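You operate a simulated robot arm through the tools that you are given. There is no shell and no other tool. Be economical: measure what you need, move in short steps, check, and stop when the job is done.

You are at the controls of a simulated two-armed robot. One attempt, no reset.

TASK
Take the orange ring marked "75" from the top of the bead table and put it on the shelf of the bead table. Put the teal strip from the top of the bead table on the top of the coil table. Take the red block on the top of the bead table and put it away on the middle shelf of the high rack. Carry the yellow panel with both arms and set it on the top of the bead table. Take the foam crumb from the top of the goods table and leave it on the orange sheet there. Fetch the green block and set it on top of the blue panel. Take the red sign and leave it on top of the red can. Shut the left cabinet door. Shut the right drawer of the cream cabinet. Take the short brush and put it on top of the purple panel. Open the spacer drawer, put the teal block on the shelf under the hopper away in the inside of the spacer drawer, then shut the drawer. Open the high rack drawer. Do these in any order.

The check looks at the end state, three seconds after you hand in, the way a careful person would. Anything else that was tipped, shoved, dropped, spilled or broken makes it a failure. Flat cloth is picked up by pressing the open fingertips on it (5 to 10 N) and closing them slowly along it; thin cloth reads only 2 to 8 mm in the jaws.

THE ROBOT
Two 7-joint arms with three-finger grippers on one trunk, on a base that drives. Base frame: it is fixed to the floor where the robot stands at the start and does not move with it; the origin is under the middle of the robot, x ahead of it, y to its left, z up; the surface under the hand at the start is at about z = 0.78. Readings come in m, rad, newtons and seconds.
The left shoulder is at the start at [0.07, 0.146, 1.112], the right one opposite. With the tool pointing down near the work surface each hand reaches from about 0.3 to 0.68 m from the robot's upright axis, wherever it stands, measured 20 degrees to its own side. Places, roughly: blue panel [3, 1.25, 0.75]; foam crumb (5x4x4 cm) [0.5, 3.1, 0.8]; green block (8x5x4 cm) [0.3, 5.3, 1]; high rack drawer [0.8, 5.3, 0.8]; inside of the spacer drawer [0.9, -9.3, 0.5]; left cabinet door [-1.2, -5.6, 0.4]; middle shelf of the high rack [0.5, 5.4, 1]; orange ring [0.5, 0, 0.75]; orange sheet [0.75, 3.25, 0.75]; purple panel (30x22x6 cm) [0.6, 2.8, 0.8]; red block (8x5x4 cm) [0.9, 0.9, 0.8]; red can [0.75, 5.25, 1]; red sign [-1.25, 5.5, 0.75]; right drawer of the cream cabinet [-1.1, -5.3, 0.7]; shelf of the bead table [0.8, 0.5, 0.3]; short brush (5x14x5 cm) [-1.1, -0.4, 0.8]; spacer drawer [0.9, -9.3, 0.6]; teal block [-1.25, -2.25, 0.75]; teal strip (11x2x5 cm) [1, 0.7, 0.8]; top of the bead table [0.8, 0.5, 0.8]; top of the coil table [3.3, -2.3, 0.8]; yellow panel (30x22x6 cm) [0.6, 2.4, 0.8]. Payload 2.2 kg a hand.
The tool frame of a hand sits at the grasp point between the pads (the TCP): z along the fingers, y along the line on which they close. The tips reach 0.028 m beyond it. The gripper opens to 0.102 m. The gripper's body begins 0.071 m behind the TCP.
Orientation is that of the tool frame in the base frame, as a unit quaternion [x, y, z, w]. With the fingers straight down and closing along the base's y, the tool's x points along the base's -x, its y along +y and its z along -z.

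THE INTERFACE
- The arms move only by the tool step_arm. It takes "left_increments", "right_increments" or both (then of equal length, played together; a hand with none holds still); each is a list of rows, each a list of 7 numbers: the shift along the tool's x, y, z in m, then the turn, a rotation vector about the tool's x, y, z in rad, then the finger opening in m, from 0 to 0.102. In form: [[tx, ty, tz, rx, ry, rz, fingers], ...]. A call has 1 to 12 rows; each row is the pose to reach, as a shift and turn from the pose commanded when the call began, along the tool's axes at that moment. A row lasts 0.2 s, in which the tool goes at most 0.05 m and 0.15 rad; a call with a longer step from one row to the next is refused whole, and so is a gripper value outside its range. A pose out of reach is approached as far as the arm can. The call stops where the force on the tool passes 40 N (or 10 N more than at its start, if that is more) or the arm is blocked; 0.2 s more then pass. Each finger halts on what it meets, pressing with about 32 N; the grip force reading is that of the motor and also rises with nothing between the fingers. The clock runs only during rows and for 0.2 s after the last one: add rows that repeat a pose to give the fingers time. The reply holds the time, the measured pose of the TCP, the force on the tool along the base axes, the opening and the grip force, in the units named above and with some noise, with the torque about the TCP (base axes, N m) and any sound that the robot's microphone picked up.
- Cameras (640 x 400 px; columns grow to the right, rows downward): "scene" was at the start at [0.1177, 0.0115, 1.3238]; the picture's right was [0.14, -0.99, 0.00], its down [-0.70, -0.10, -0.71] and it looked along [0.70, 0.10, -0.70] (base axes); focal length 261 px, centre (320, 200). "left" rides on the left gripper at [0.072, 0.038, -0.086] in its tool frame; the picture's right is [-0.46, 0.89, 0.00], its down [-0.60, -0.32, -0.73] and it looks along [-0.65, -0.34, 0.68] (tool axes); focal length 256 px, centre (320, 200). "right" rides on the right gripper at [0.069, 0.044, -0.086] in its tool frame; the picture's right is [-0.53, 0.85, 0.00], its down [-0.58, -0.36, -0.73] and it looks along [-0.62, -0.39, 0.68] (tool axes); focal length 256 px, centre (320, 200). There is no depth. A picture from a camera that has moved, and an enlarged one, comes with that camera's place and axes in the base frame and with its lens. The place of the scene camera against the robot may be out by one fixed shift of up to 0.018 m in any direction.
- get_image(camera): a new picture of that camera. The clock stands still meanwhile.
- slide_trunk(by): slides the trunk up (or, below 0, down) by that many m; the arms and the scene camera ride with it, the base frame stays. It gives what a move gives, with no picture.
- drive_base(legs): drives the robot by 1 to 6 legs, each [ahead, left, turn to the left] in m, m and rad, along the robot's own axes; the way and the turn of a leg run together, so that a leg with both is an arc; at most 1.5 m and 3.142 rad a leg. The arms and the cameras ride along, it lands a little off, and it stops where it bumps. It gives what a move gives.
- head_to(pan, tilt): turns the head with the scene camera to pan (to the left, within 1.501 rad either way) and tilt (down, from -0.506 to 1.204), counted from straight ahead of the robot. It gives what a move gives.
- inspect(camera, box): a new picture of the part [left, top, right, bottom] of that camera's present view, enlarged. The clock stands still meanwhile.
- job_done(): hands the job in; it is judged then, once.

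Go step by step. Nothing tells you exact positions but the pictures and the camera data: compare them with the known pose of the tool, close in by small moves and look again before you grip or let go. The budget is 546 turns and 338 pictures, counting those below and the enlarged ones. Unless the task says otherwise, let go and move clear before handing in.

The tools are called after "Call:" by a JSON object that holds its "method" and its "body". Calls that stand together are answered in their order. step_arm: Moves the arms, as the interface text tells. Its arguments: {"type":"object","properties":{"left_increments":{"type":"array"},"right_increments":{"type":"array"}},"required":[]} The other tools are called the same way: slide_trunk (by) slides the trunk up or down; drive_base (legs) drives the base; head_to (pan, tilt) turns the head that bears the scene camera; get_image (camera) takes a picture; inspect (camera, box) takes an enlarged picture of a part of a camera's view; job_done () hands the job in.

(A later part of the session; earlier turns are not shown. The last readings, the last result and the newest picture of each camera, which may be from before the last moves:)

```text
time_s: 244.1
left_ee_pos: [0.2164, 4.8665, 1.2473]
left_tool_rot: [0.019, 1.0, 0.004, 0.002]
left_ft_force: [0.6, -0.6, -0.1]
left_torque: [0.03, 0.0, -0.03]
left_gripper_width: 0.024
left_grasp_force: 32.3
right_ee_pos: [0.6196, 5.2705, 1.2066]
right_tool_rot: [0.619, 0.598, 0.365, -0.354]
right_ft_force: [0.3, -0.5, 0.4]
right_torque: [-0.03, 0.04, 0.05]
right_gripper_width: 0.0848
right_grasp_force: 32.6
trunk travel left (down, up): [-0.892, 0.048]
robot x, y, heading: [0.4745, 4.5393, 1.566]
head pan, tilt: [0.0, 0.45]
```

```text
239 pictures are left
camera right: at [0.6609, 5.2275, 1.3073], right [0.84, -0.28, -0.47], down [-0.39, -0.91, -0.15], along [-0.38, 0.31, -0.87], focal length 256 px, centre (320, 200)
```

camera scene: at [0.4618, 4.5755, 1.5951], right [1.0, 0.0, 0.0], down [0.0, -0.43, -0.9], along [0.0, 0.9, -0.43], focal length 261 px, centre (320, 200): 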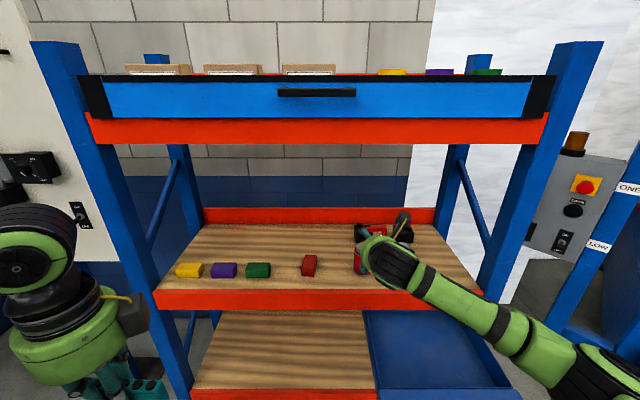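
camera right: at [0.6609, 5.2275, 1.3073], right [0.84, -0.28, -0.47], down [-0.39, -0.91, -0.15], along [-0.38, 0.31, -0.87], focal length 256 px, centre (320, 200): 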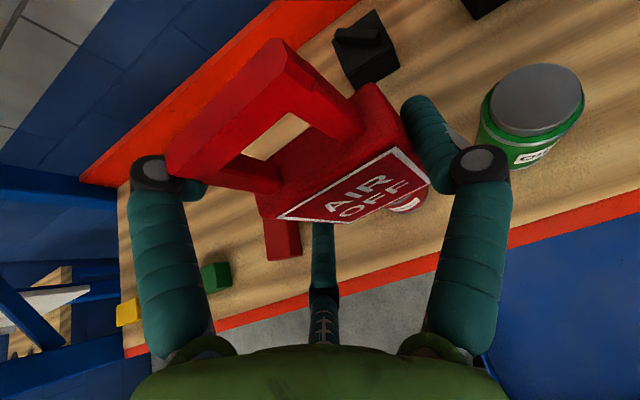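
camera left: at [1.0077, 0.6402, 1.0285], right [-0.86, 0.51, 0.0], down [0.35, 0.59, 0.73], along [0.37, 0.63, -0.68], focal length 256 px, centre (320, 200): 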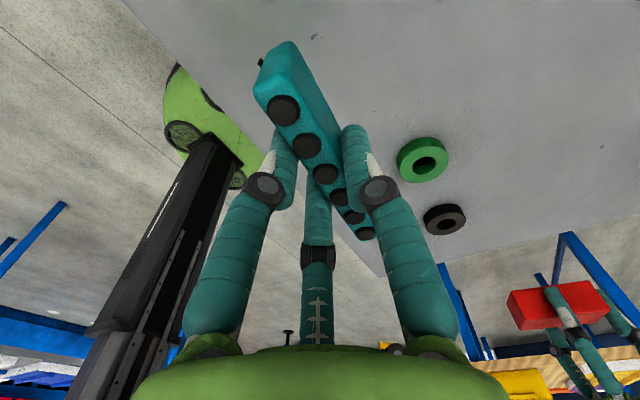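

Call:
{"method": "drive_base", "body": {"legs": [[0.04, 0, 0]]}}

Call:
{"method": "slide_trunk", "body": {"by": -0.05}}

Call:
{"method": "get_image", "body": {"camera": "right"}}

Call:
{"method": "inspect", "body": {"camera": "scene", "box": [280, 180, 480, 320]}}

```text
time_s: 244.9
left_ee_pos: [0.2146, 4.9029, 1.2497]
left_tool_rot: [0.02, 1.0, 0.005, 0.002]
left_ft_force: [0.0, -0.6, 0.3]
left_torque: [0.09, -0.01, 0.01]
left_gripper_width: 0.024
left_grasp_force: 32.4
right_ee_pos: [0.619, 5.3069, 1.2081]
right_tool_rot: [0.618, 0.598, 0.366, -0.356]
right_ft_force: [-0.1, -0.1, -0.7]
right_torque: [-0.02, 0.0, -0.03]
right_gripper_width: 0.0851
right_grasp_force: 32.3
trunk travel left (down, up): [-0.892, 0.048]
robot x, y, heading: [0.4754, 4.5768, 1.57]
head pan, tilt: [0.0, 0.45]
```

```text
time_s: 245.9
left_ee_pos: [0.2169, 4.9131, 1.1966]
left_tool_rot: [0.02, 1.0, 0.002, 0.002]
left_ft_force: [0.7, 0.4, -1.2]
left_torque: [-0.03, -0.04, 0.02]
left_gripper_width: 0.0239
left_grasp_force: 32.4
right_ee_pos: [0.62, 5.3153, 1.1526]
right_tool_rot: [0.619, 0.6, 0.363, -0.354]
right_ft_force: [0.5, 0.7, -0.4]
right_torque: [0.0, 0.02, 0.0]
right_gripper_width: 0.0848
right_grasp_force: 31.7
trunk travel left (down, up): [-0.842, 0.098]
robot x, y, heading: [0.4747, 4.5741, 1.571]
head pan, tilt: [0.0, 0.45]
```

```text
238 pictures are left
camera right: at [0.6613, 5.2732, 1.2536], right [0.84, -0.29, -0.47], down [-0.39, -0.91, -0.15], along [-0.38, 0.31, -0.87], focal length 256 px, centre (320, 200)
```

right: 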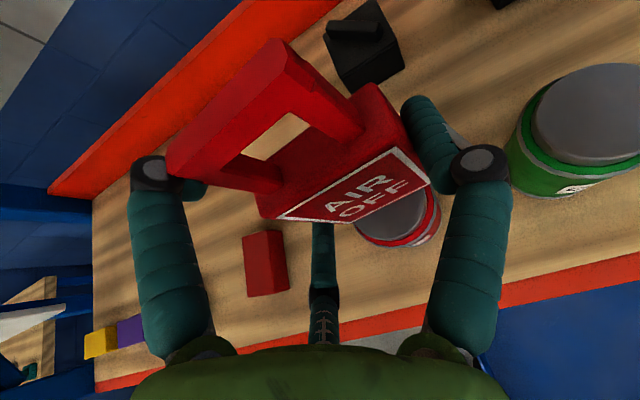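

```text
2.86 times, centred on (380, 250) of scene
camera zoom: at [0.4621, 4.7208, 1.5446], right [1.0, 0.0, 0.0], down [0.0, -0.44, -0.9], along [0.0, 0.9, -0.44], focal length 747 px, centre (149, 57)
```

zoom: 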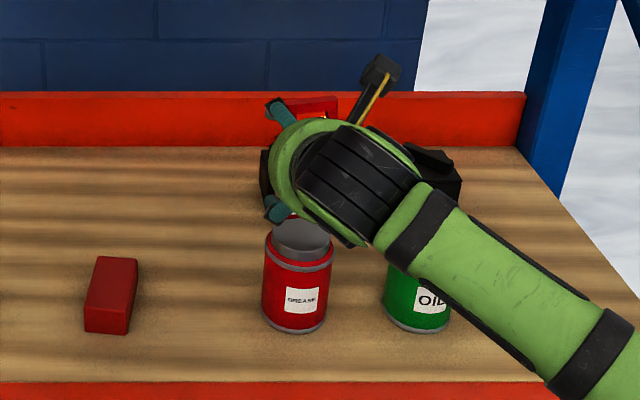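

Call:
{"method": "inspect", "body": {"camera": "right", "box": [320, 130, 460, 260]}}

```text
3.08 times, centred on (390, 195) of right
camera zoom: at [0.6613, 5.2732, 1.2536], right [0.84, -0.29, -0.47], down [-0.39, -0.91, -0.15], along [-0.38, 0.31, -0.87], focal length 788 px, centre (105, 215)
```

zoom: 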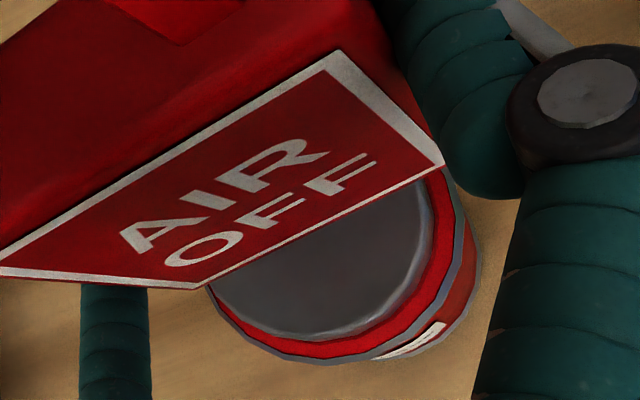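

Call:
{"method": "step_arm", "body": {"right_increments": [[-0.0043, 0, -0.0079, 0, 0, 0, 0.06], [-0.0043, 0, -0.0079, 0, 0, 0, 0.06]]}}

Call:
{"method": "slide_trunk", "body": {"by": -0.016}}

Call:
{"method": "slide_trunk", "body": {"by": -0.005}}

```text
time_s: 246.5
left_ee_pos: [0.2166, 4.9112, 1.1966]
left_tool_rot: [0.02, 1.0, 0.002, 0.001]
left_ft_force: [0.6, 0.3, -1.2]
left_torque: [0.01, -0.02, 0.01]
left_gripper_width: 0.0238
left_grasp_force: 31.8
right_ee_pos: [0.6187, 5.3058, 1.1526]
right_tool_rot: [0.62, 0.6, 0.363, -0.353]
right_ft_force: [0.7, -0.2, 0.6]
right_torque: [0.0, 0.04, 0.01]
right_gripper_width: 0.0849
right_grasp_force: 32.2
trunk travel left (down, up): [-0.842, 0.098]
robot x, y, heading: [0.4706, 4.5772, 1.573]
head pan, tilt: [0.0, 0.45]
```

```text
time_s: 247.1
left_ee_pos: [0.215, 4.9101, 1.1786]
left_tool_rot: [0.02, 1.0, 0.003, 0.002]
left_ft_force: [-0.6, 0.2, -0.7]
left_torque: [-0.03, -0.03, 0.02]
left_gripper_width: 0.0241
left_grasp_force: 31.6
right_ee_pos: [0.6198, 5.3062, 1.1359]
right_tool_rot: [0.62, 0.599, 0.364, -0.353]
right_ft_force: [-0.3, 0.6, -0.7]
right_torque: [0.03, 0.01, 0.01]
right_gripper_width: 0.085
right_grasp_force: 32.2
trunk travel left (down, up): [-0.826, 0.114]
robot x, y, heading: [0.4725, 4.5777, 1.572]
head pan, tilt: [0.0, 0.45]
```

```text
time_s: 247.6
left_ee_pos: [0.2156, 4.9108, 1.1747]
left_tool_rot: [0.019, 1.0, 0.003, 0.003]
left_ft_force: [-0.3, 0.3, -0.9]
left_torque: [0.02, -0.03, 0.04]
left_gripper_width: 0.0243
left_grasp_force: 31.7
right_ee_pos: [0.6198, 5.3063, 1.1321]
right_tool_rot: [0.62, 0.6, 0.363, -0.353]
right_ft_force: [-0.1, 0.1, -0.8]
right_torque: [0.01, 0.03, -0.01]
right_gripper_width: 0.0848
right_grasp_force: 31.8
trunk travel left (down, up): [-0.821, 0.119]
robot x, y, heading: [0.4757, 4.5754, 1.571]
head pan, tilt: [0.0, 0.45]
```

Call:
{"method": "slide_trunk", "body": {"by": -0.005}}

Call:
{"method": "slide_trunk", "body": {"by": -0.005}}

Call:
{"method": "inspect", "body": {"camera": "right", "box": [320, 130, 460, 260]}}

```text
time_s: 248.2
left_ee_pos: [0.2165, 4.9091, 1.171]
left_tool_rot: [0.021, 1.0, 0.002, 0.002]
left_ft_force: [-0.1, -0.8, 0.1]
left_torque: [-0.01, -0.03, 0.0]
left_gripper_width: 0.0243
left_grasp_force: 31.8
right_ee_pos: [0.6175, 5.3033, 1.1293]
right_tool_rot: [0.618, 0.599, 0.365, -0.355]
right_ft_force: [0.2, -1.0, 5.3]
right_torque: [0.04, 0.06, 0.0]
right_gripper_width: 0.0851
right_grasp_force: 32.3
trunk travel left (down, up): [-0.816, 0.124]
robot x, y, heading: [0.4723, 4.5797, 1.571]
head pan, tilt: [0.0, 0.45]
```

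```text
time_s: 248.7
left_ee_pos: [0.2164, 4.9081, 1.167]
left_tool_rot: [0.02, 1.0, 0.004, 0.002]
left_ft_force: [0.5, -0.3, -0.5]
left_torque: [-0.02, -0.01, 0.01]
left_gripper_width: 0.0238
left_grasp_force: 32.1
right_ee_pos: [0.6186, 5.3035, 1.1292]
right_tool_rot: [0.616, 0.597, 0.367, -0.359]
right_ft_force: [0.8, 2.3, 18.5]
right_torque: [0.32, 0.29, -0.06]
right_gripper_width: 0.0847
right_grasp_force: 31.7
trunk travel left (down, up): [-0.811, 0.129]
robot x, y, heading: [0.4763, 4.577, 1.572]
head pan, tilt: [0.0, 0.45]
```

```text
3.08 times, centred on (390, 195) of right
camera zoom: at [0.661, 5.2603, 1.2301], right [0.84, -0.28, -0.47], down [-0.39, -0.91, -0.16], along [-0.38, 0.32, -0.87], focal length 788 px, centre (105, 215)
```

zoom: 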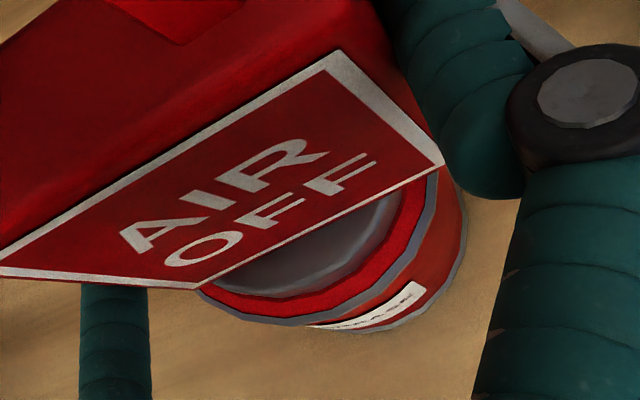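

Sign rests centred on the lid. I ease the pressure, open the fingers and withdraw straight back.

Call:
{"method": "slide_trunk", "body": {"by": 0.006}}

Call:
{"method": "step_arm", "body": {"right_increments": [[0, 0, 0, 0, 0, 0, 0.087], [0, 0, 0, 0, 0, 0, 0.09], [0, 0, 0, 0, 0, 0, 0.096], [0, 0, 0, 0, 0, 0, 0.102], [0, 0, 0, 0, 0, 0, 0.102]]}}

Call:
{"method": "get_image", "body": {"camera": "right"}}

```text
time_s: 249.3
left_ee_pos: [0.2163, 4.9087, 1.1724]
left_tool_rot: [0.02, 1.0, 0.003, 0.002]
left_ft_force: [0.0, 0.2, -0.2]
left_torque: [0.0, 0.0, -0.02]
left_gripper_width: 0.0242
left_grasp_force: 31.7
right_ee_pos: [0.6184, 5.3038, 1.13]
right_tool_rot: [0.619, 0.599, 0.364, -0.353]
right_ft_force: [-0.2, 4.0, 10.8]
right_torque: [0.37, 0.24, -0.02]
right_gripper_width: 0.085
right_grasp_force: 32.1
trunk travel left (down, up): [-0.817, 0.123]
robot x, y, heading: [0.4748, 4.5764, 1.577]
head pan, tilt: [0.0, 0.45]
```

```text
time_s: 250.5
left_ee_pos: [0.216, 4.9091, 1.1722]
left_tool_rot: [0.02, 1.0, 0.003, 0.002]
left_ft_force: [-0.4, -0.3, -1.1]
left_torque: [0.02, -0.01, 0.01]
left_gripper_width: 0.024
left_grasp_force: 32.1
right_ee_pos: [0.6181, 5.3048, 1.1279]
right_tool_rot: [0.619, 0.6, 0.364, -0.354]
right_ft_force: [-0.2, 0.3, 0.3]
right_torque: [0.0, 0.02, 0.0]
right_gripper_width: 0.1019
right_grasp_force: 0.0
trunk travel left (down, up): [-0.817, 0.123]
robot x, y, heading: [0.4799, 4.5794, 1.57]
head pan, tilt: [0.0, 0.45]
```

```text
234 pictures are left
camera right: at [0.6614, 5.2628, 1.2299], right [0.84, -0.29, -0.47], down [-0.39, -0.91, -0.15], along [-0.38, 0.31, -0.87], focal length 256 px, centre (320, 200)
```

right: 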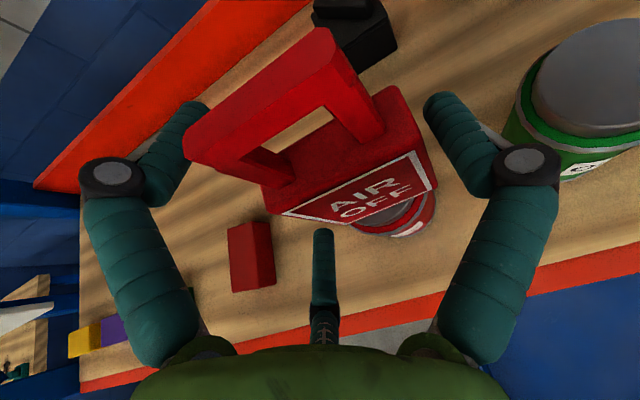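

Call:
{"method": "step_arm", "body": {"right_increments": [[-0.0096, 0, -0.0176, 0, 0, 0, 0.102], [-0.0192, 0, -0.0351, 0, 0, 0, 0.102], [-0.0287, 0, -0.0527, 0, 0, 0, 0.102], [-0.0383, 0, -0.0702, 0, 0, 0, 0.102]]}}

Call:
{"method": "get_image", "body": {"camera": "right"}}

```text
time_s: 251.5
left_ee_pos: [0.2158, 4.9091, 1.1725]
left_tool_rot: [0.02, 1.0, 0.003, 0.002]
left_ft_force: [0.8, 0.9, -0.8]
left_torque: [0.02, 0.03, 0.01]
left_gripper_width: 0.0241
left_grasp_force: 32.1
right_ee_pos: [0.6187, 5.2241, 1.1302]
right_tool_rot: [0.619, 0.6, 0.364, -0.353]
right_ft_force: [0.0, -0.5, 0.5]
right_torque: [0.0, 0.0, 0.01]
right_gripper_width: 0.1019
right_grasp_force: 0.0
trunk travel left (down, up): [-0.817, 0.123]
robot x, y, heading: [0.4726, 4.5757, 1.571]
head pan, tilt: [0.0, 0.45]
```

```text
233 pictures are left
camera right: at [0.6602, 5.182, 1.2311], right [0.84, -0.29, -0.47], down [-0.39, -0.91, -0.15], along [-0.38, 0.31, -0.87], focal length 256 px, centre (320, 200)
```

right: 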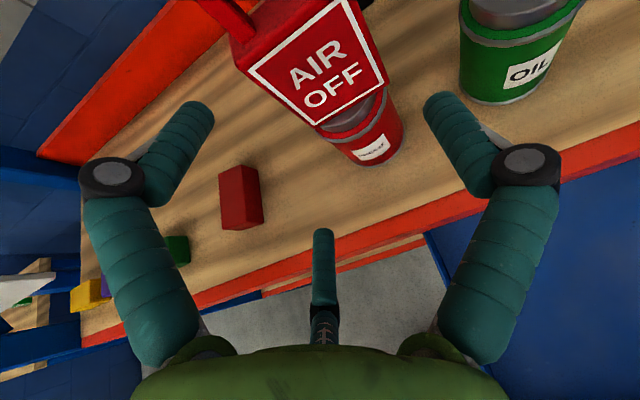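

Sign placed. Next the green block: I back off, turn the hand vertical (single finger to the +x side) and shift left.

Call:
{"method": "drive_base", "body": {"legs": [[-0.25, 0, 0]]}}

Call:
{"method": "step_arm", "body": {"right_increments": [[0, 0, 0, 0, -0.13, 0, 0.09], [0, 0, 0, 0, -0.26, 0, 0.09], [0, 0, 0, 0, -0.39, 0, 0.09], [0, 0, 0, 0, -0.52, 0, 0.09], [0, 0, 0, 0, -0.65, 0, 0.09], [0, 0, 0, 0, -0.78, 0, 0.09], [0, 0, 0, 0, -0.92, 0, 0.09], [0, 0, 0, 0, -1.071, 0, 0.09], [0, 0, 0, 0, -1.071, 0, 0.09]]}}

Call:
{"method": "drive_base", "body": {"legs": [[0, 0.35, 0]]}}

Call:
{"method": "get_image", "body": {"camera": "scene"}}

```text
time_s: 253.3
left_ee_pos: [0.2173, 4.6619, 1.1714]
left_tool_rot: [0.023, 1.0, 0.002, 0.002]
left_ft_force: [-0.9, 0.4, -1.1]
left_torque: [-0.02, -0.02, -0.01]
left_gripper_width: 0.0241
left_grasp_force: 32.0
right_ee_pos: [0.6193, 4.9748, 1.1282]
right_tool_rot: [0.621, 0.599, 0.364, -0.351]
right_ft_force: [-0.4, 0.3, -0.1]
right_torque: [-0.02, -0.04, 0.01]
right_gripper_width: 0.102
right_grasp_force: 0.1
trunk travel left (down, up): [-0.817, 0.123]
robot x, y, heading: [0.476, 4.3271, 1.57]
head pan, tilt: [0.0, 0.45]
```

```text
time_s: 255.3
left_ee_pos: [0.2169, 4.6602, 1.1723]
left_tool_rot: [0.023, 1.0, 0.003, 0.002]
left_ft_force: [0.9, 0.9, 0.0]
left_torque: [0.02, 0.01, -0.03]
left_gripper_width: 0.024
left_grasp_force: 31.9
right_ee_pos: [0.6234, 4.9698, 1.1312]
right_tool_rot: [0.719, 0.695, -0.003, 0.001]
right_ft_force: [1.0, -1.0, -0.2]
right_torque: [0.04, 0.05, -0.01]
right_gripper_width: 0.0901
right_grasp_force: 0.0
right hand out of reach, approached as far as the arm can: row 8, 9
trunk travel left (down, up): [-0.817, 0.123]
robot x, y, heading: [0.4739, 4.3234, 1.566]
head pan, tilt: [0.0, 0.45]
```

```text
time_s: 257.6
left_ee_pos: [-0.1224, 4.6667, 1.1729]
left_tool_rot: [0.027, 1.0, 0.002, 0.001]
left_ft_force: [-0.3, 0.0, -1.5]
left_torque: [0.0, 0.06, -0.01]
left_gripper_width: 0.0242
left_grasp_force: 32.0
right_ee_pos: [0.2853, 4.9699, 1.1287]
right_tool_rot: [0.724, 0.69, -0.003, 0.001]
right_ft_force: [0.2, 0.0, 0.0]
right_torque: [0.01, 0.01, -0.01]
right_gripper_width: 0.0898
right_grasp_force: 0.0
trunk travel left (down, up): [-0.817, 0.123]
robot x, y, heading: [0.1324, 4.3303, 1.556]
head pan, tilt: [0.0, 0.45]
```

```text
232 pictures are left
camera scene: at [0.1202, 4.4716, 1.5198], right [1.0, -0.02, 0.0], down [-0.01, -0.44, -0.9], along [0.01, 0.9, -0.44], focal length 261 px, centre (320, 200)
```

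scene: 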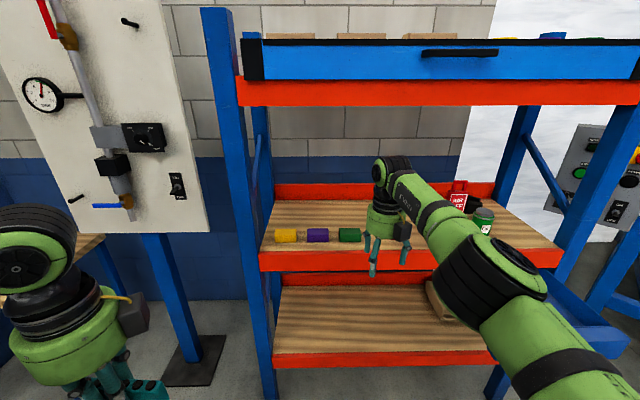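

Call:
{"method": "drive_base", "body": {"legs": [[0, 0, 0.013], [0.28, 0, 0]]}}

Call:
{"method": "get_image", "body": {"camera": "right"}}

Call:
{"method": "get_image", "body": {"camera": "scene"}}

```text
time_s: 259.8
left_ee_pos: [-0.1275, 4.9349, 1.1733]
left_tool_rot: [0.023, 1.0, 0.003, 0.002]
left_ft_force: [0.4, -0.2, -0.2]
left_torque: [0.07, 0.0, -0.01]
left_gripper_width: 0.024
left_grasp_force: 32.3
right_ee_pos: [0.2777, 5.2423, 1.1305]
right_tool_rot: [0.719, 0.695, -0.002, 0.001]
right_ft_force: [0.6, 0.0, -0.4]
right_torque: [0.06, 0.01, -0.02]
right_gripper_width: 0.0899
right_grasp_force: 0.0
trunk travel left (down, up): [-0.817, 0.123]
robot x, y, heading: [0.132, 4.6041, 1.566]
head pan, tilt: [0.0, 0.45]
```

```text
231 pictures are left
camera right: at [0.3237, 5.3117, 1.2161], right [0.83, -0.56, 0.0], down [-0.38, -0.56, 0.73], along [-0.41, -0.61, -0.68], focal length 256 px, centre (320, 200)
```

right: 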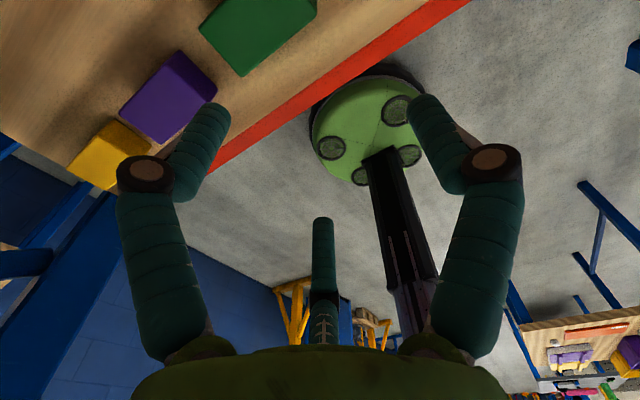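

```text
230 pictures are left
camera scene: at [0.1172, 4.7411, 1.5201], right [1.0, 0.0, 0.0], down [0.0, -0.43, -0.9], along [0.0, 0.9, -0.43], focal length 261 px, centre (320, 200)
```

scene: 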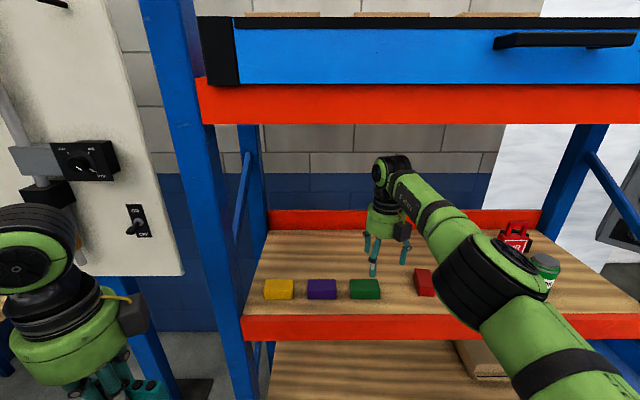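

Call:
{"method": "drive_base", "body": {"legs": [[0.058, 0, 0]]}}

Call:
{"method": "slide_trunk", "body": {"by": -0.07}}

Call:
{"method": "get_image", "body": {"camera": "right"}}

```text
time_s: 260.8
left_ee_pos: [-0.1282, 4.9866, 1.1743]
left_tool_rot: [0.024, 1.0, 0.006, 0.002]
left_ft_force: [-0.9, -0.8, -0.8]
left_torque: [0.05, 0.04, 0.02]
left_gripper_width: 0.0242
left_grasp_force: 31.9
right_ee_pos: [0.2785, 5.2952, 1.1346]
right_tool_rot: [0.72, 0.694, -0.001, -0.001]
right_ft_force: [0.5, -1.2, 0.0]
right_torque: [0.12, 0.01, -0.03]
right_gripper_width: 0.09
right_grasp_force: 0.0
trunk travel left (down, up): [-0.817, 0.123]
robot x, y, heading: [0.129, 4.6604, 1.565]
head pan, tilt: [0.0, 0.45]
```

```text
time_s: 261.8
left_ee_pos: [-0.1276, 4.9916, 1.1026]
left_tool_rot: [0.024, 1.0, 0.003, 0.002]
left_ft_force: [-0.3, -0.7, -0.4]
left_torque: [0.02, 0.01, -0.01]
left_gripper_width: 0.0242
left_grasp_force: 31.6
right_ee_pos: [0.2786, 5.3013, 1.0604]
right_tool_rot: [0.72, 0.694, -0.002, 0.001]
right_ft_force: [-0.2, -0.8, 0.1]
right_torque: [0.04, 0.0, 0.02]
right_gripper_width: 0.09
right_grasp_force: 0.1
trunk travel left (down, up): [-0.747, 0.193]
robot x, y, heading: [0.1267, 4.6585, 1.565]
head pan, tilt: [0.0, 0.45]
```

```text
229 pictures are left
camera right: at [0.3245, 5.3701, 1.1458], right [0.83, -0.56, 0.0], down [-0.38, -0.56, 0.74], along [-0.41, -0.61, -0.68], focal length 256 px, centre (320, 200)
```

right: 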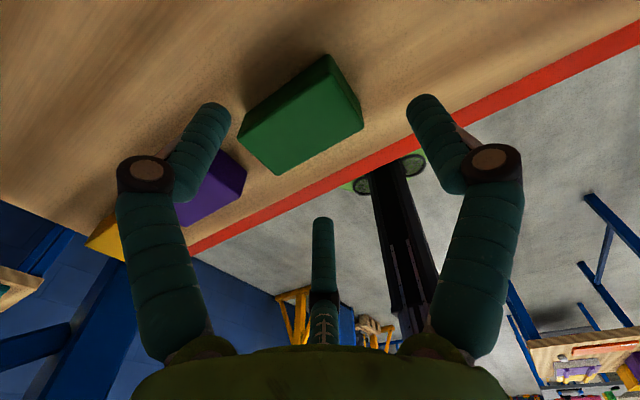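

Call:
{"method": "step_arm", "body": {"right_increments": [[-0.003, -0.008, 0, 0, 0, 0, 0.09], [-0.003, -0.008, 0, 0, 0, 0, 0.09]]}}

Call:
{"method": "slide_trunk", "body": {"by": -0.067}}

Call:
{"method": "get_image", "body": {"camera": "right"}}

```text
time_s: 262.4
left_ee_pos: [-0.1273, 4.9929, 1.1027]
left_tool_rot: [0.024, 1.0, 0.003, 0.002]
left_ft_force: [-0.5, 0.4, -0.4]
left_torque: [-0.04, 0.0, 0.01]
left_gripper_width: 0.0243
left_grasp_force: 31.9
right_ee_pos: [0.2697, 5.2996, 1.0598]
right_tool_rot: [0.72, 0.694, -0.003, 0.002]
right_ft_force: [-0.2, 0.1, 0.0]
right_torque: [-0.02, -0.01, 0.0]
right_gripper_width: 0.0899
right_grasp_force: 0.1
trunk travel left (down, up): [-0.747, 0.193]
robot x, y, heading: [0.1309, 4.6599, 1.565]
head pan, tilt: [0.0, 0.45]
```

```text
time_s: 263.5
left_ee_pos: [-0.1276, 4.9927, 1.0348]
left_tool_rot: [0.023, 1.0, 0.003, 0.002]
left_ft_force: [0.8, -0.4, -0.4]
left_torque: [0.0, 0.02, 0.03]
left_gripper_width: 0.0239
left_grasp_force: 31.6
right_ee_pos: [0.2705, 5.2987, 0.9933]
right_tool_rot: [0.72, 0.694, -0.003, 0.002]
right_ft_force: [-0.1, 0.1, -0.2]
right_torque: [-0.04, 0.0, 0.01]
right_gripper_width: 0.0899
right_grasp_force: 0.1
trunk travel left (down, up): [-0.68, 0.26]
robot x, y, heading: [0.1301, 4.6613, 1.568]
head pan, tilt: [0.0, 0.45]
```

```text
228 pictures are left
camera right: at [0.3163, 5.3683, 1.0786], right [0.83, -0.56, 0.0], down [-0.38, -0.56, 0.74], along [-0.41, -0.61, -0.68], focal length 256 px, centre (320, 200)
```

right: 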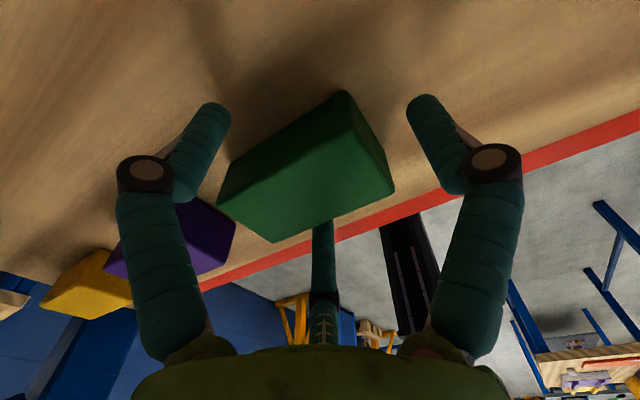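

Call:
{"method": "step_arm", "body": {"right_increments": [[0, 0, 0, 0, 0, 0, 0.075], [0, 0, 0, 0, 0, 0, 0.06], [0, 0, 0, 0, 0, 0, 0.045], [0, 0, 0, 0, 0, 0, 0.03], [0, 0, 0, 0, 0, 0, 0.03]]}}

Call:
{"method": "slide_trunk", "body": {"by": 0.08}}

Call:
{"method": "get_image", "body": {"camera": "right"}}

```text
time_s: 264.7
left_ee_pos: [-0.1271, 4.9926, 1.0346]
left_tool_rot: [0.024, 1.0, 0.003, 0.002]
left_ft_force: [0.1, -0.2, -0.4]
left_torque: [-0.01, 0.01, -0.02]
left_gripper_width: 0.0241
left_grasp_force: 31.6
right_ee_pos: [0.2708, 5.2979, 0.9933]
right_tool_rot: [0.72, 0.694, -0.003, 0.001]
right_ft_force: [0.6, -0.7, 1.7]
right_torque: [0.07, 0.01, 0.01]
right_gripper_width: 0.0527
right_grasp_force: 32.1
trunk travel left (down, up): [-0.68, 0.26]
robot x, y, heading: [0.1305, 4.6598, 1.565]
head pan, tilt: [0.0, 0.45]
```

```text
time_s: 265.9
left_ee_pos: [-0.1271, 4.9929, 1.1153]
left_tool_rot: [0.024, 1.0, 0.003, 0.002]
left_ft_force: [-0.7, 1.4, -0.9]
left_torque: [0.01, -0.01, -0.03]
left_gripper_width: 0.0241
left_grasp_force: 32.2
right_ee_pos: [0.2698, 5.2992, 1.0732]
right_tool_rot: [0.72, 0.694, -0.003, 0.002]
right_ft_force: [0.8, -0.7, -1.7]
right_torque: [-0.01, 0.0, -0.02]
right_gripper_width: 0.0525
right_grasp_force: 31.8
trunk travel left (down, up): [-0.76, 0.18]
robot x, y, heading: [0.1258, 4.6598, 1.567]
head pan, tilt: [0.0, 0.45]
```

```text
227 pictures are left
camera right: at [0.3163, 5.3687, 1.1582], right [0.83, -0.57, 0.0], down [-0.38, -0.56, 0.74], along [-0.41, -0.61, -0.68], focal length 256 px, centre (320, 200)
```

right: 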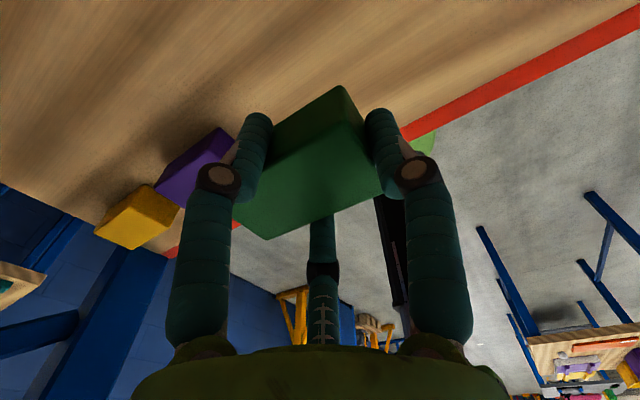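

Green block held. I back out, go east, turn to face +x and head to the white/blue panel table.

Call:
{"method": "slide_trunk", "body": {"by": 0.1}}

Call:
{"method": "drive_base", "body": {"legs": [[-0.6, 0, 0], [0, -0.85, 0], [0, -0.8, 0], [0, 0, -1.567]]}}

Call:
{"method": "head_to", "body": {"pan": -0.5, "tilt": 0.4}}

Call:
{"method": "get_image", "body": {"camera": "scene"}}

```text
time_s: 267.2
left_ee_pos: [-0.1276, 4.9929, 1.215]
left_tool_rot: [0.024, 1.0, 0.003, 0.002]
left_ft_force: [-1.0, 0.6, -0.3]
left_torque: [-0.02, -0.01, -0.01]
left_gripper_width: 0.0239
left_grasp_force: 32.6
right_ee_pos: [0.2703, 5.2994, 1.1724]
right_tool_rot: [0.72, 0.694, -0.004, 0.003]
right_ft_force: [0.2, 0.1, -0.5]
right_torque: [0.01, -0.03, -0.05]
right_gripper_width: 0.0526
right_grasp_force: 32.4
trunk travel left (down, up): [-0.86, 0.08]
robot x, y, heading: [0.1334, 4.657, 1.566]
head pan, tilt: [0.0, 0.45]
```

```text
time_s: 282.5
left_ee_pos: [2.1266, 4.3273, 1.2152]
left_tool_rot: [0.724, 0.69, 0.001, 0.003]
left_ft_force: [-0.5, 0.2, -0.6]
left_torque: [0.0, -0.01, 0.02]
left_gripper_width: 0.024
left_grasp_force: 31.7
right_ee_pos: [2.4332, 3.9311, 1.1733]
right_tool_rot: [1.0, -0.018, -0.003, -0.001]
right_ft_force: [-0.3, -0.2, -0.8]
right_torque: [-0.03, -0.01, 0.01]
right_gripper_width: 0.0527
right_grasp_force: 31.2
trunk travel left (down, up): [-0.86, 0.08]
robot x, y, heading: [1.7916, 4.0696, -0.008]
head pan, tilt: [0.0, 0.45]
```

```text
time_s: 283.4
left_ee_pos: [2.1272, 4.3275, 1.2145]
left_tool_rot: [0.723, 0.69, 0.001, 0.003]
left_ft_force: [0.6, -0.6, -1.2]
left_torque: [0.0, -0.02, -0.02]
left_gripper_width: 0.0239
left_grasp_force: 31.6
right_ee_pos: [2.4325, 3.929, 1.1728]
right_tool_rot: [1.0, -0.019, -0.004, -0.002]
right_ft_force: [-0.5, 0.1, -0.9]
right_torque: [0.0, 0.01, 0.01]
right_gripper_width: 0.0525
right_grasp_force: 31.5
trunk travel left (down, up): [-0.86, 0.08]
robot x, y, heading: [1.7931, 4.0681, -0.005]
head pan, tilt: [-0.499, 0.4]
```

```text
226 pictures are left
camera scene: at [1.911, 4.0251, 1.5675], right [-0.48, -0.88, 0.0], down [-0.34, 0.19, -0.92], along [0.81, -0.44, -0.39], focal length 261 px, centre (320, 200)
```

scene: 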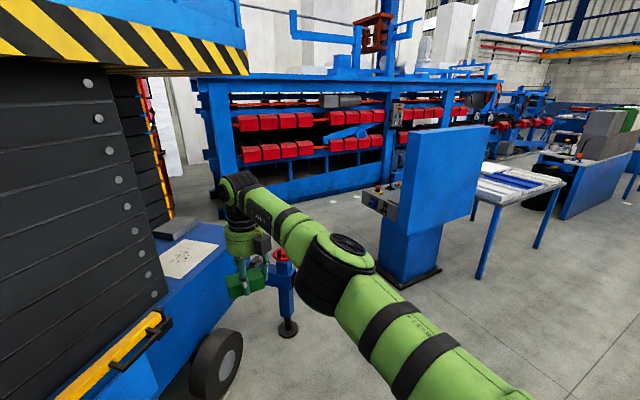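

Call:
{"method": "drive_base", "body": {"legs": [[0, -1.35, 0], [0, -1.3, 0]]}}

Call:
{"method": "head_to", "body": {"pan": 0.0, "tilt": 0.5}}

Call:
{"method": "get_image", "body": {"camera": "scene"}}

```text
time_s: 296.3
left_ee_pos: [2.1533, 1.6833, 1.2143]
left_tool_rot: [0.716, 0.698, 0.0, 0.004]
left_ft_force: [0.2, 0.0, -0.9]
left_torque: [-0.04, 0.01, -0.03]
left_gripper_width: 0.024
left_grasp_force: 31.8
right_ee_pos: [2.4664, 1.2918, 1.1729]
right_tool_rot: [1.0, -0.009, -0.003, -0.001]
right_ft_force: [0.7, -0.5, -1.2]
right_torque: [-0.02, -0.01, -0.02]
right_gripper_width: 0.0525
right_grasp_force: 31.8
trunk travel left (down, up): [-0.86, 0.08]
robot x, y, heading: [1.8242, 1.421, 0.016]
head pan, tilt: [-0.499, 0.4]
```

```text
time_s: 297.2
left_ee_pos: [2.1531, 1.6835, 1.2147]
left_tool_rot: [0.717, 0.697, 0.001, 0.004]
left_ft_force: [-0.4, 0.2, -0.6]
left_torque: [0.03, -0.02, 0.01]
left_gripper_width: 0.024
left_grasp_force: 31.9
right_ee_pos: [2.4666, 1.2923, 1.1734]
right_tool_rot: [1.0, -0.009, -0.003, -0.002]
right_ft_force: [0.9, 0.9, -0.6]
right_torque: [-0.04, 0.0, -0.05]
right_gripper_width: 0.0525
right_grasp_force: 32.2
trunk travel left (down, up): [-0.86, 0.08]
robot x, y, heading: [1.8216, 1.4187, 0.018]
head pan, tilt: [0.0, 0.499]
```

```text
225 pictures are left
camera scene: at [1.9517, 1.4212, 1.5584], right [0.01, -1.0, 0.0], down [-0.48, -0.01, -0.88], along [0.88, 0.01, -0.48], focal length 261 px, centre (320, 200)
```

scene: 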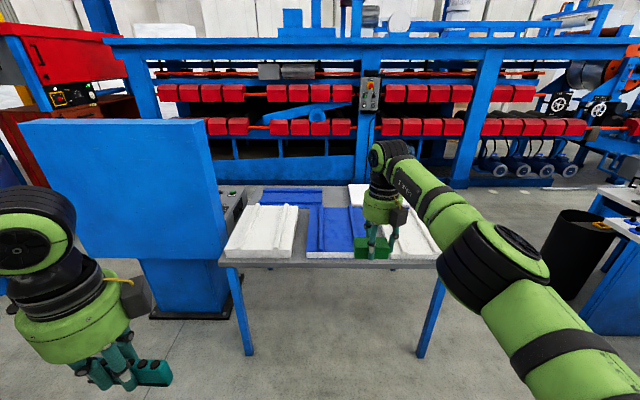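

Call:
{"method": "inspect", "body": {"camera": "scene", "box": [210, 170, 450, 290]}}

```text
2.67 times, centred on (330, 230) of scene
camera zoom: at [1.9517, 1.4212, 1.5584], right [0.01, -1.0, 0.0], down [-0.48, -0.01, -0.88], along [0.88, 0.01, -0.48], focal length 697 px, centre (293, 120)
```

zoom: 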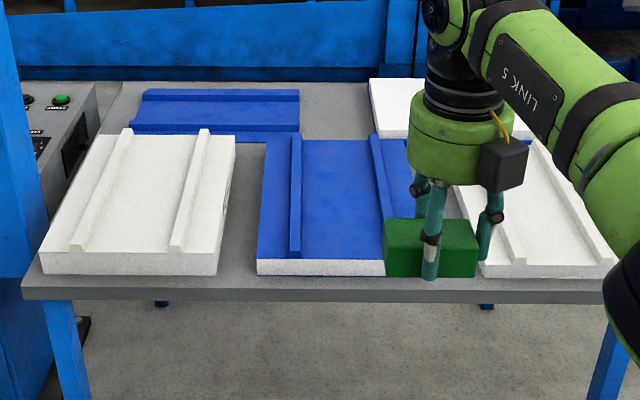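

The front-middle blue panel (~[2.99, 1.36]) has two ridges with a flat channel between. I rotate the block so its long side runs along the channel, and move up to the table.

Call:
{"method": "step_arm", "body": {"right_increments": [[0, 0, 0, 0, 0, -0.143, 0.03], [0, 0, 0, 0, 0, -0.286, 0.03], [0, 0, 0, 0, 0, -0.428, 0.03], [0, 0, 0, 0, 0, -0.571, 0.03], [0, 0, 0, 0, 0, -0.714, 0.03], [0, 0, 0, 0, 0, -0.857, 0.03], [0, 0, 0, 0, 0, -1.0, 0.03], [0, 0, 0, 0, 0, -1.142, 0.03], [0, 0, 0, 0, 0, -1.285, 0.03], [0, 0, 0, 0, 0, -1.428, 0.03], [0, 0, 0, 0, 0, -1.571, 0.03], [0, 0, 0, 0, 0, -1.571, 0.03]]}}

Call:
{"method": "drive_base", "body": {"legs": [[0, 0, -0.016], [0.52, 0.06, 0]]}}

Call:
{"method": "get_image", "body": {"camera": "right"}}

Call:
{"method": "get_image", "body": {"camera": "scene"}}

```text
time_s: 299.8
left_ee_pos: [2.1526, 1.6834, 1.2148]
left_tool_rot: [0.716, 0.698, 0.0, 0.002]
left_ft_force: [-0.2, 0.5, -0.3]
left_torque: [-0.02, 0.06, -0.01]
left_gripper_width: 0.024
left_grasp_force: 31.9
right_ee_pos: [2.4673, 1.291, 1.1732]
right_tool_rot: [0.713, 0.702, -0.002, -0.003]
right_ft_force: [-0.3, -0.4, -1.2]
right_torque: [0.03, -0.04, 0.0]
right_gripper_width: 0.0527
right_grasp_force: 32.1
trunk travel left (down, up): [-0.86, 0.08]
robot x, y, heading: [1.8252, 1.4234, 0.013]
head pan, tilt: [0.0, 0.499]
```

```text
time_s: 303.2
left_ee_pos: [2.6783, 1.7356, 1.2148]
left_tool_rot: [0.723, 0.691, 0.001, 0.004]
left_ft_force: [-0.2, -0.2, -0.4]
left_torque: [0.02, 0.0, -0.02]
left_gripper_width: 0.024
left_grasp_force: 32.0
right_ee_pos: [2.9844, 1.3392, 1.1745]
right_tool_rot: [0.72, 0.694, -0.001, -0.003]
right_ft_force: [0.8, 0.3, -1.9]
right_torque: [-0.05, 0.01, 0.04]
right_gripper_width: 0.0524
right_grasp_force: 32.3
trunk travel left (down, up): [-0.86, 0.08]
robot x, y, heading: [2.3447, 1.479, -0.006]
head pan, tilt: [0.0, 0.499]
```

```text
223 pictures are left
camera right: at [3.0313, 1.4069, 1.2599], right [0.83, -0.56, -0.01], down [-0.38, -0.57, 0.73], along [-0.42, -0.6, -0.68], focal length 256 px, centre (320, 200)
```

right: 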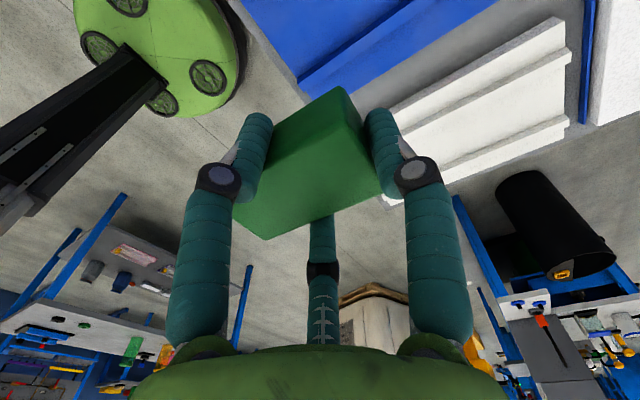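

```text
222 pictures are left
camera scene: at [2.4724, 1.4774, 1.5586], right [0.0, -1.0, 0.0], down [-0.48, 0.0, -0.88], along [0.88, 0.0, -0.48], focal length 261 px, centre (320, 200)
```

scene: 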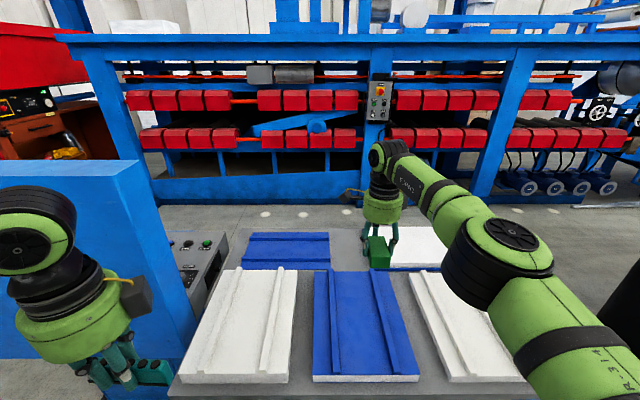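

Call:
{"method": "drive_base", "body": {"legs": [[0.05, 0.03, 0.004]]}}

Call:
{"method": "slide_trunk", "body": {"by": -0.25}}

Call:
{"method": "get_image", "body": {"camera": "right"}}

Call:
{"method": "get_image", "body": {"camera": "scene"}}

```text
time_s: 304.2
left_ee_pos: [2.7203, 1.7622, 1.219]
left_tool_rot: [0.722, 0.692, 0.004, 0.005]
left_ft_force: [-1.0, -1.1, -0.2]
left_torque: [0.03, -0.09, 0.03]
left_gripper_width: 0.0242
left_grasp_force: 32.3
right_ee_pos: [3.0298, 1.3645, 1.1769]
right_tool_rot: [0.719, 0.695, 0.003, -0.002]
right_ft_force: [-1.3, -0.3, -0.2]
right_torque: [0.05, -0.11, -0.02]
right_gripper_width: 0.0525
right_grasp_force: 31.9
trunk travel left (down, up): [-0.86, 0.08]
robot x, y, heading: [2.3966, 1.5068, -0.005]
head pan, tilt: [0.0, 0.499]
```

```text
time_s: 306.8
left_ee_pos: [2.7283, 1.7652, 0.9652]
left_tool_rot: [0.723, 0.691, 0.001, 0.003]
left_ft_force: [0.8, 0.4, -1.4]
left_torque: [0.01, -0.02, -0.04]
left_gripper_width: 0.0242
left_grasp_force: 31.0
right_ee_pos: [3.0369, 1.3686, 0.9237]
right_tool_rot: [0.719, 0.695, -0.002, -0.004]
right_ft_force: [0.1, 0.0, -0.5]
right_torque: [-0.01, -0.02, 0.0]
right_gripper_width: 0.0526
right_grasp_force: 31.7
trunk travel left (down, up): [-0.61, 0.33]
robot x, y, heading: [2.3969, 1.5078, 0.0]
head pan, tilt: [0.0, 0.499]
```

```text
221 pictures are left
camera right: at [3.0821, 1.4376, 1.0092], right [0.83, -0.56, -0.01], down [-0.38, -0.57, 0.73], along [-0.42, -0.6, -0.68], focal length 256 px, centre (320, 200)
```

right: 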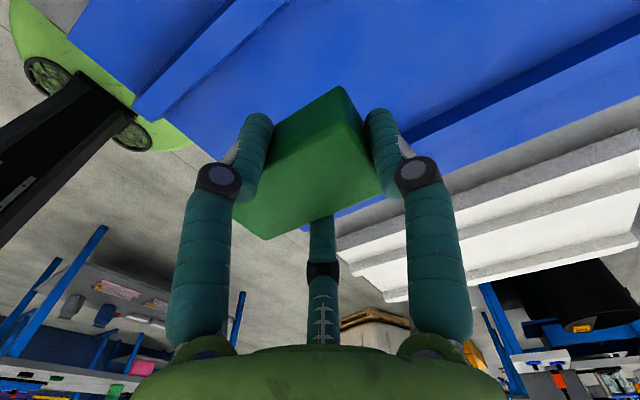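

```text
220 pictures are left
camera scene: at [2.5232, 1.5072, 1.3084], right [0.0, -1.0, 0.0], down [-0.48, 0.0, -0.88], along [0.88, 0.0, -0.48], focal length 261 px, centre (320, 200)
```

scene: 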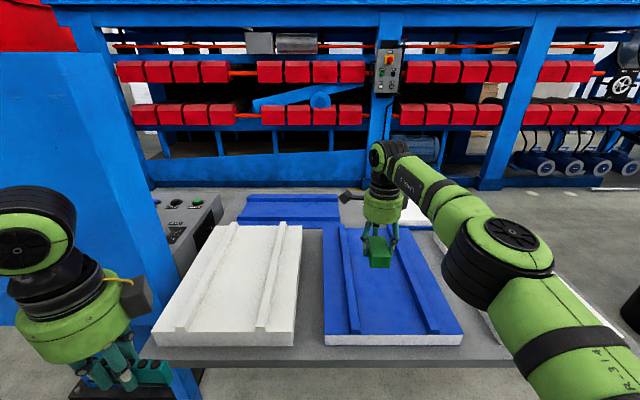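

Call:
{"method": "inspect", "body": {"camera": "scene", "box": [310, 200, 480, 350]}}

Call:
{"method": "inspect", "body": {"camera": "right", "box": [60, 0, 640, 260]}}

```text
2.67 times, centred on (395, 275) of scene
camera zoom: at [2.5232, 1.5072, 1.3084], right [0.0, -1.0, 0.0], down [-0.48, 0.0, -0.88], along [0.88, 0.0, -0.48], focal length 697 px, centre (120, 0)
```

zoom: 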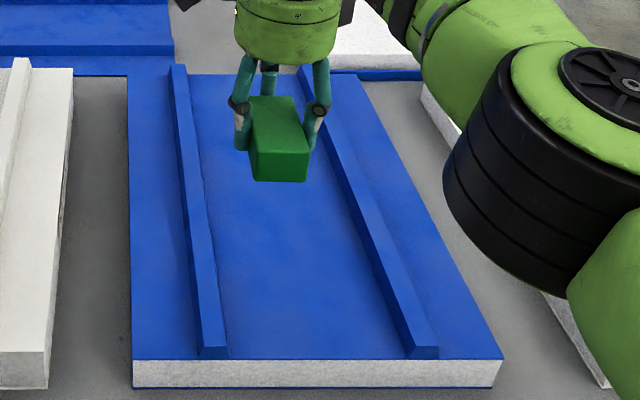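

```text
1.10 times, centred on (350, 130) of right
camera zoom: at [3.0821, 1.4376, 1.0092], right [0.83, -0.56, -0.01], down [-0.38, -0.57, 0.73], along [-0.42, -0.6, -0.68], focal length 282 px, centre (287, 277)
```

zoom: 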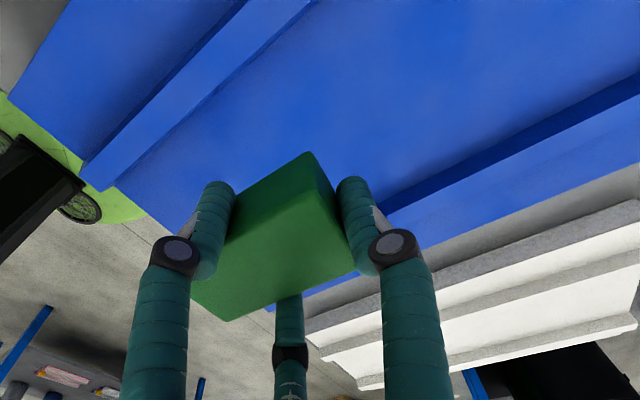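

Call:
{"method": "step_arm", "body": {"right_increments": [[-0.014, 0, 0, 0, 0, 0, 0.03], [-0.014, 0, 0, 0, 0, 0, 0.03]]}}

Call:
{"method": "slide_trunk", "body": {"by": -0.06}}

Call:
{"method": "get_image", "body": {"camera": "right"}}

Call:
{"method": "inspect", "body": {"camera": "scene", "box": [310, 180, 480, 330]}}

```text
time_s: 307.4
left_ee_pos: [2.7274, 1.7659, 0.9644]
left_tool_rot: [0.722, 0.692, 0.0, 0.004]
left_ft_force: [-0.3, 0.0, -0.6]
left_torque: [0.01, -0.05, 0.03]
left_gripper_width: 0.024
left_grasp_force: 32.1
right_ee_pos: [3.0353, 1.3551, 0.9234]
right_tool_rot: [0.719, 0.695, -0.002, -0.003]
right_ft_force: [-0.3, -0.8, -1.3]
right_torque: [-0.01, -0.01, 0.0]
right_gripper_width: 0.0526
right_grasp_force: 31.5
trunk travel left (down, up): [-0.61, 0.33]
robot x, y, heading: [2.3919, 1.511, 0.003]
head pan, tilt: [0.0, 0.499]
```

```text
time_s: 308.4
left_ee_pos: [2.7277, 1.7652, 0.9054]
left_tool_rot: [0.722, 0.692, 0.0, 0.003]
left_ft_force: [0.4, -0.4, -0.9]
left_torque: [-0.01, 0.0, -0.02]
left_gripper_width: 0.0241
left_grasp_force: 31.8
right_ee_pos: [3.0357, 1.3547, 0.8655]
right_tool_rot: [0.719, 0.695, -0.001, -0.003]
right_ft_force: [-0.7, -0.4, -1.2]
right_torque: [0.02, 0.0, -0.03]
right_gripper_width: 0.0524
right_grasp_force: 32.2
trunk travel left (down, up): [-0.55, 0.39]
robot x, y, heading: [2.3928, 1.5083, -0.006]
head pan, tilt: [0.0, 0.499]
```

```text
217 pictures are left
camera right: at [3.0815, 1.4229, 0.9495], right [0.83, -0.56, -0.01], down [-0.38, -0.57, 0.73], along [-0.42, -0.6, -0.68], focal length 256 px, centre (320, 200)
```

right: 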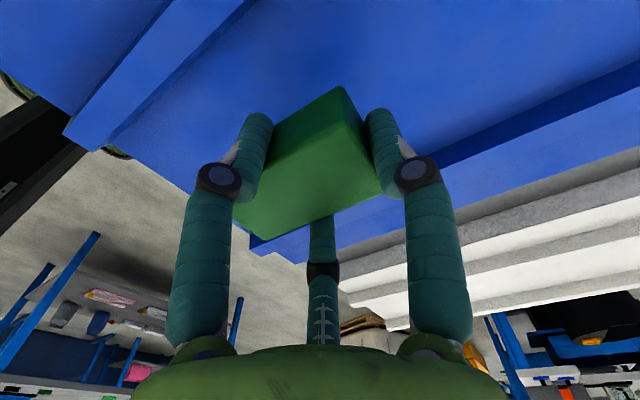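

```text
2.67 times, centred on (395, 255) of scene
camera zoom: at [2.5231, 1.5072, 1.2484], right [0.0, -1.0, 0.0], down [-0.48, 0.0, -0.88], along [0.88, 0.0, -0.48], focal length 697 px, centre (120, 53)
```

zoom: 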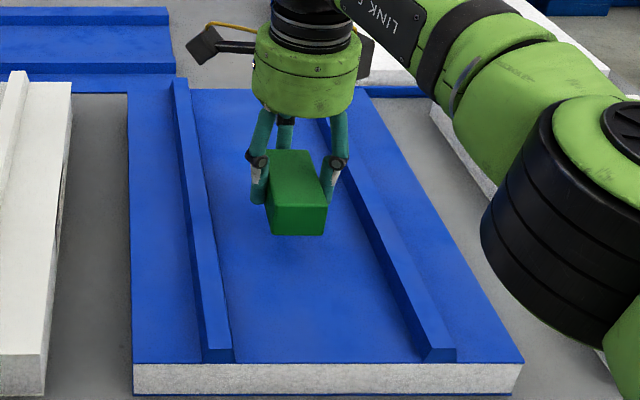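

Call:
{"method": "slide_trunk", "body": {"by": -0.02}}

Call:
{"method": "slide_trunk", "body": {"by": -0.008}}

Call:
{"method": "slide_trunk", "body": {"by": -0.006}}

```text
time_s: 309.0
left_ee_pos: [2.7268, 1.765, 0.8856]
left_tool_rot: [0.722, 0.691, 0.0, 0.003]
left_ft_force: [-0.3, 0.2, -0.9]
left_torque: [-0.02, 0.03, 0.03]
left_gripper_width: 0.0241
left_grasp_force: 31.8
right_ee_pos: [3.0362, 1.3544, 0.8437]
right_tool_rot: [0.718, 0.696, -0.001, -0.004]
right_ft_force: [0.0, -0.4, -0.7]
right_torque: [-0.01, 0.01, 0.01]
right_gripper_width: 0.0528
right_grasp_force: 32.1
trunk travel left (down, up): [-0.53, 0.41]
robot x, y, heading: [2.3948, 1.5039, -0.002]
head pan, tilt: [0.0, 0.499]
```

```text
time_s: 309.6
left_ee_pos: [2.7275, 1.7666, 0.8771]
left_tool_rot: [0.722, 0.691, 0.001, 0.003]
left_ft_force: [0.4, 0.0, -1.3]
left_torque: [0.02, 0.0, 0.0]
left_gripper_width: 0.0241
left_grasp_force: 32.2
right_ee_pos: [3.0361, 1.3546, 0.8367]
right_tool_rot: [0.719, 0.695, -0.002, -0.003]
right_ft_force: [-0.3, 0.0, -1.1]
right_torque: [0.0, -0.03, -0.01]
right_gripper_width: 0.0526
right_grasp_force: 32.2
trunk travel left (down, up): [-0.522, 0.418]
robot x, y, heading: [2.3946, 1.5107, -0.005]
head pan, tilt: [0.0, 0.499]
```

```text
time_s: 310.1
left_ee_pos: [2.7275, 1.7664, 0.8711]
left_tool_rot: [0.723, 0.691, 0.001, 0.003]
left_ft_force: [-0.4, 0.5, -1.4]
left_torque: [0.01, -0.04, 0.0]
left_gripper_width: 0.0238
left_grasp_force: 32.0
right_ee_pos: [3.0348, 1.3555, 0.8303]
right_tool_rot: [0.718, 0.696, -0.001, -0.003]
right_ft_force: [-0.5, 0.0, -2.0]
right_torque: [-0.01, -0.02, 0.0]
right_gripper_width: 0.0525
right_grasp_force: 32.2
trunk travel left (down, up): [-0.516, 0.424]
robot x, y, heading: [2.3948, 1.5071, -0.001]
head pan, tilt: [0.0, 0.499]
```

Call:
{"method": "slide_trunk", "body": {"by": -0.006}}

Call:
{"method": "slide_trunk", "body": {"by": -0.006}}

Call:
{"method": "get_image", "body": {"camera": "scene"}}

```text
time_s: 310.7
left_ee_pos: [2.7278, 1.7658, 0.8655]
left_tool_rot: [0.722, 0.692, 0.0, 0.002]
left_ft_force: [0.7, 0.0, -1.0]
left_torque: [-0.01, 0.01, 0.0]
left_gripper_width: 0.0239
left_grasp_force: 31.8
right_ee_pos: [3.0349, 1.3545, 0.8242]
right_tool_rot: [0.719, 0.695, -0.002, -0.004]
right_ft_force: [0.2, 0.5, 0.3]
right_torque: [0.0, -0.03, 0.04]
right_gripper_width: 0.0526
right_grasp_force: 31.9
trunk travel left (down, up): [-0.51, 0.43]
robot x, y, heading: [2.3926, 1.5051, -0.006]
head pan, tilt: [0.0, 0.499]
```

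```text
time_s: 311.2
left_ee_pos: [2.725, 1.766, 0.8605]
left_tool_rot: [0.722, 0.692, 0.002, 0.005]
left_ft_force: [-0.5, -0.5, -1.0]
left_torque: [0.05, 0.0, 0.01]
left_gripper_width: 0.0241
left_grasp_force: 32.3
right_ee_pos: [3.0337, 1.3544, 0.824]
right_tool_rot: [0.72, 0.694, 0.002, 0.0]
right_ft_force: [7.2, -2.5, 26.3]
right_torque: [-0.12, 0.43, 0.05]
right_gripper_width: 0.0527
right_grasp_force: 32.5
trunk travel left (down, up): [-0.504, 0.436]
robot x, y, heading: [2.3958, 1.5116, 0.001]
head pan, tilt: [0.0, 0.499]
```

```text
215 pictures are left
camera scene: at [2.5203, 1.5079, 1.2031], right [0.0, -1.0, 0.0], down [-0.48, 0.0, -0.88], along [0.88, 0.0, -0.48], focal length 261 px, centre (320, 200)
```

scene: 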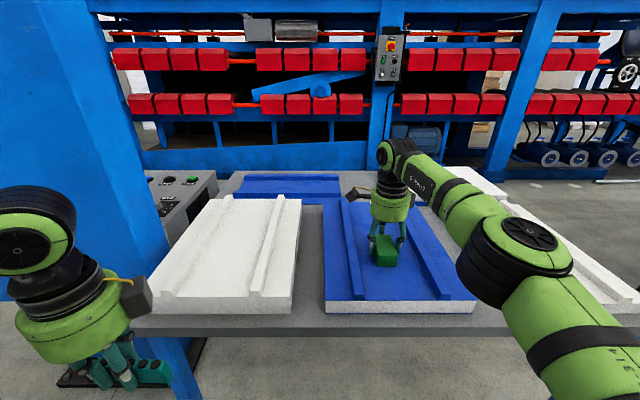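

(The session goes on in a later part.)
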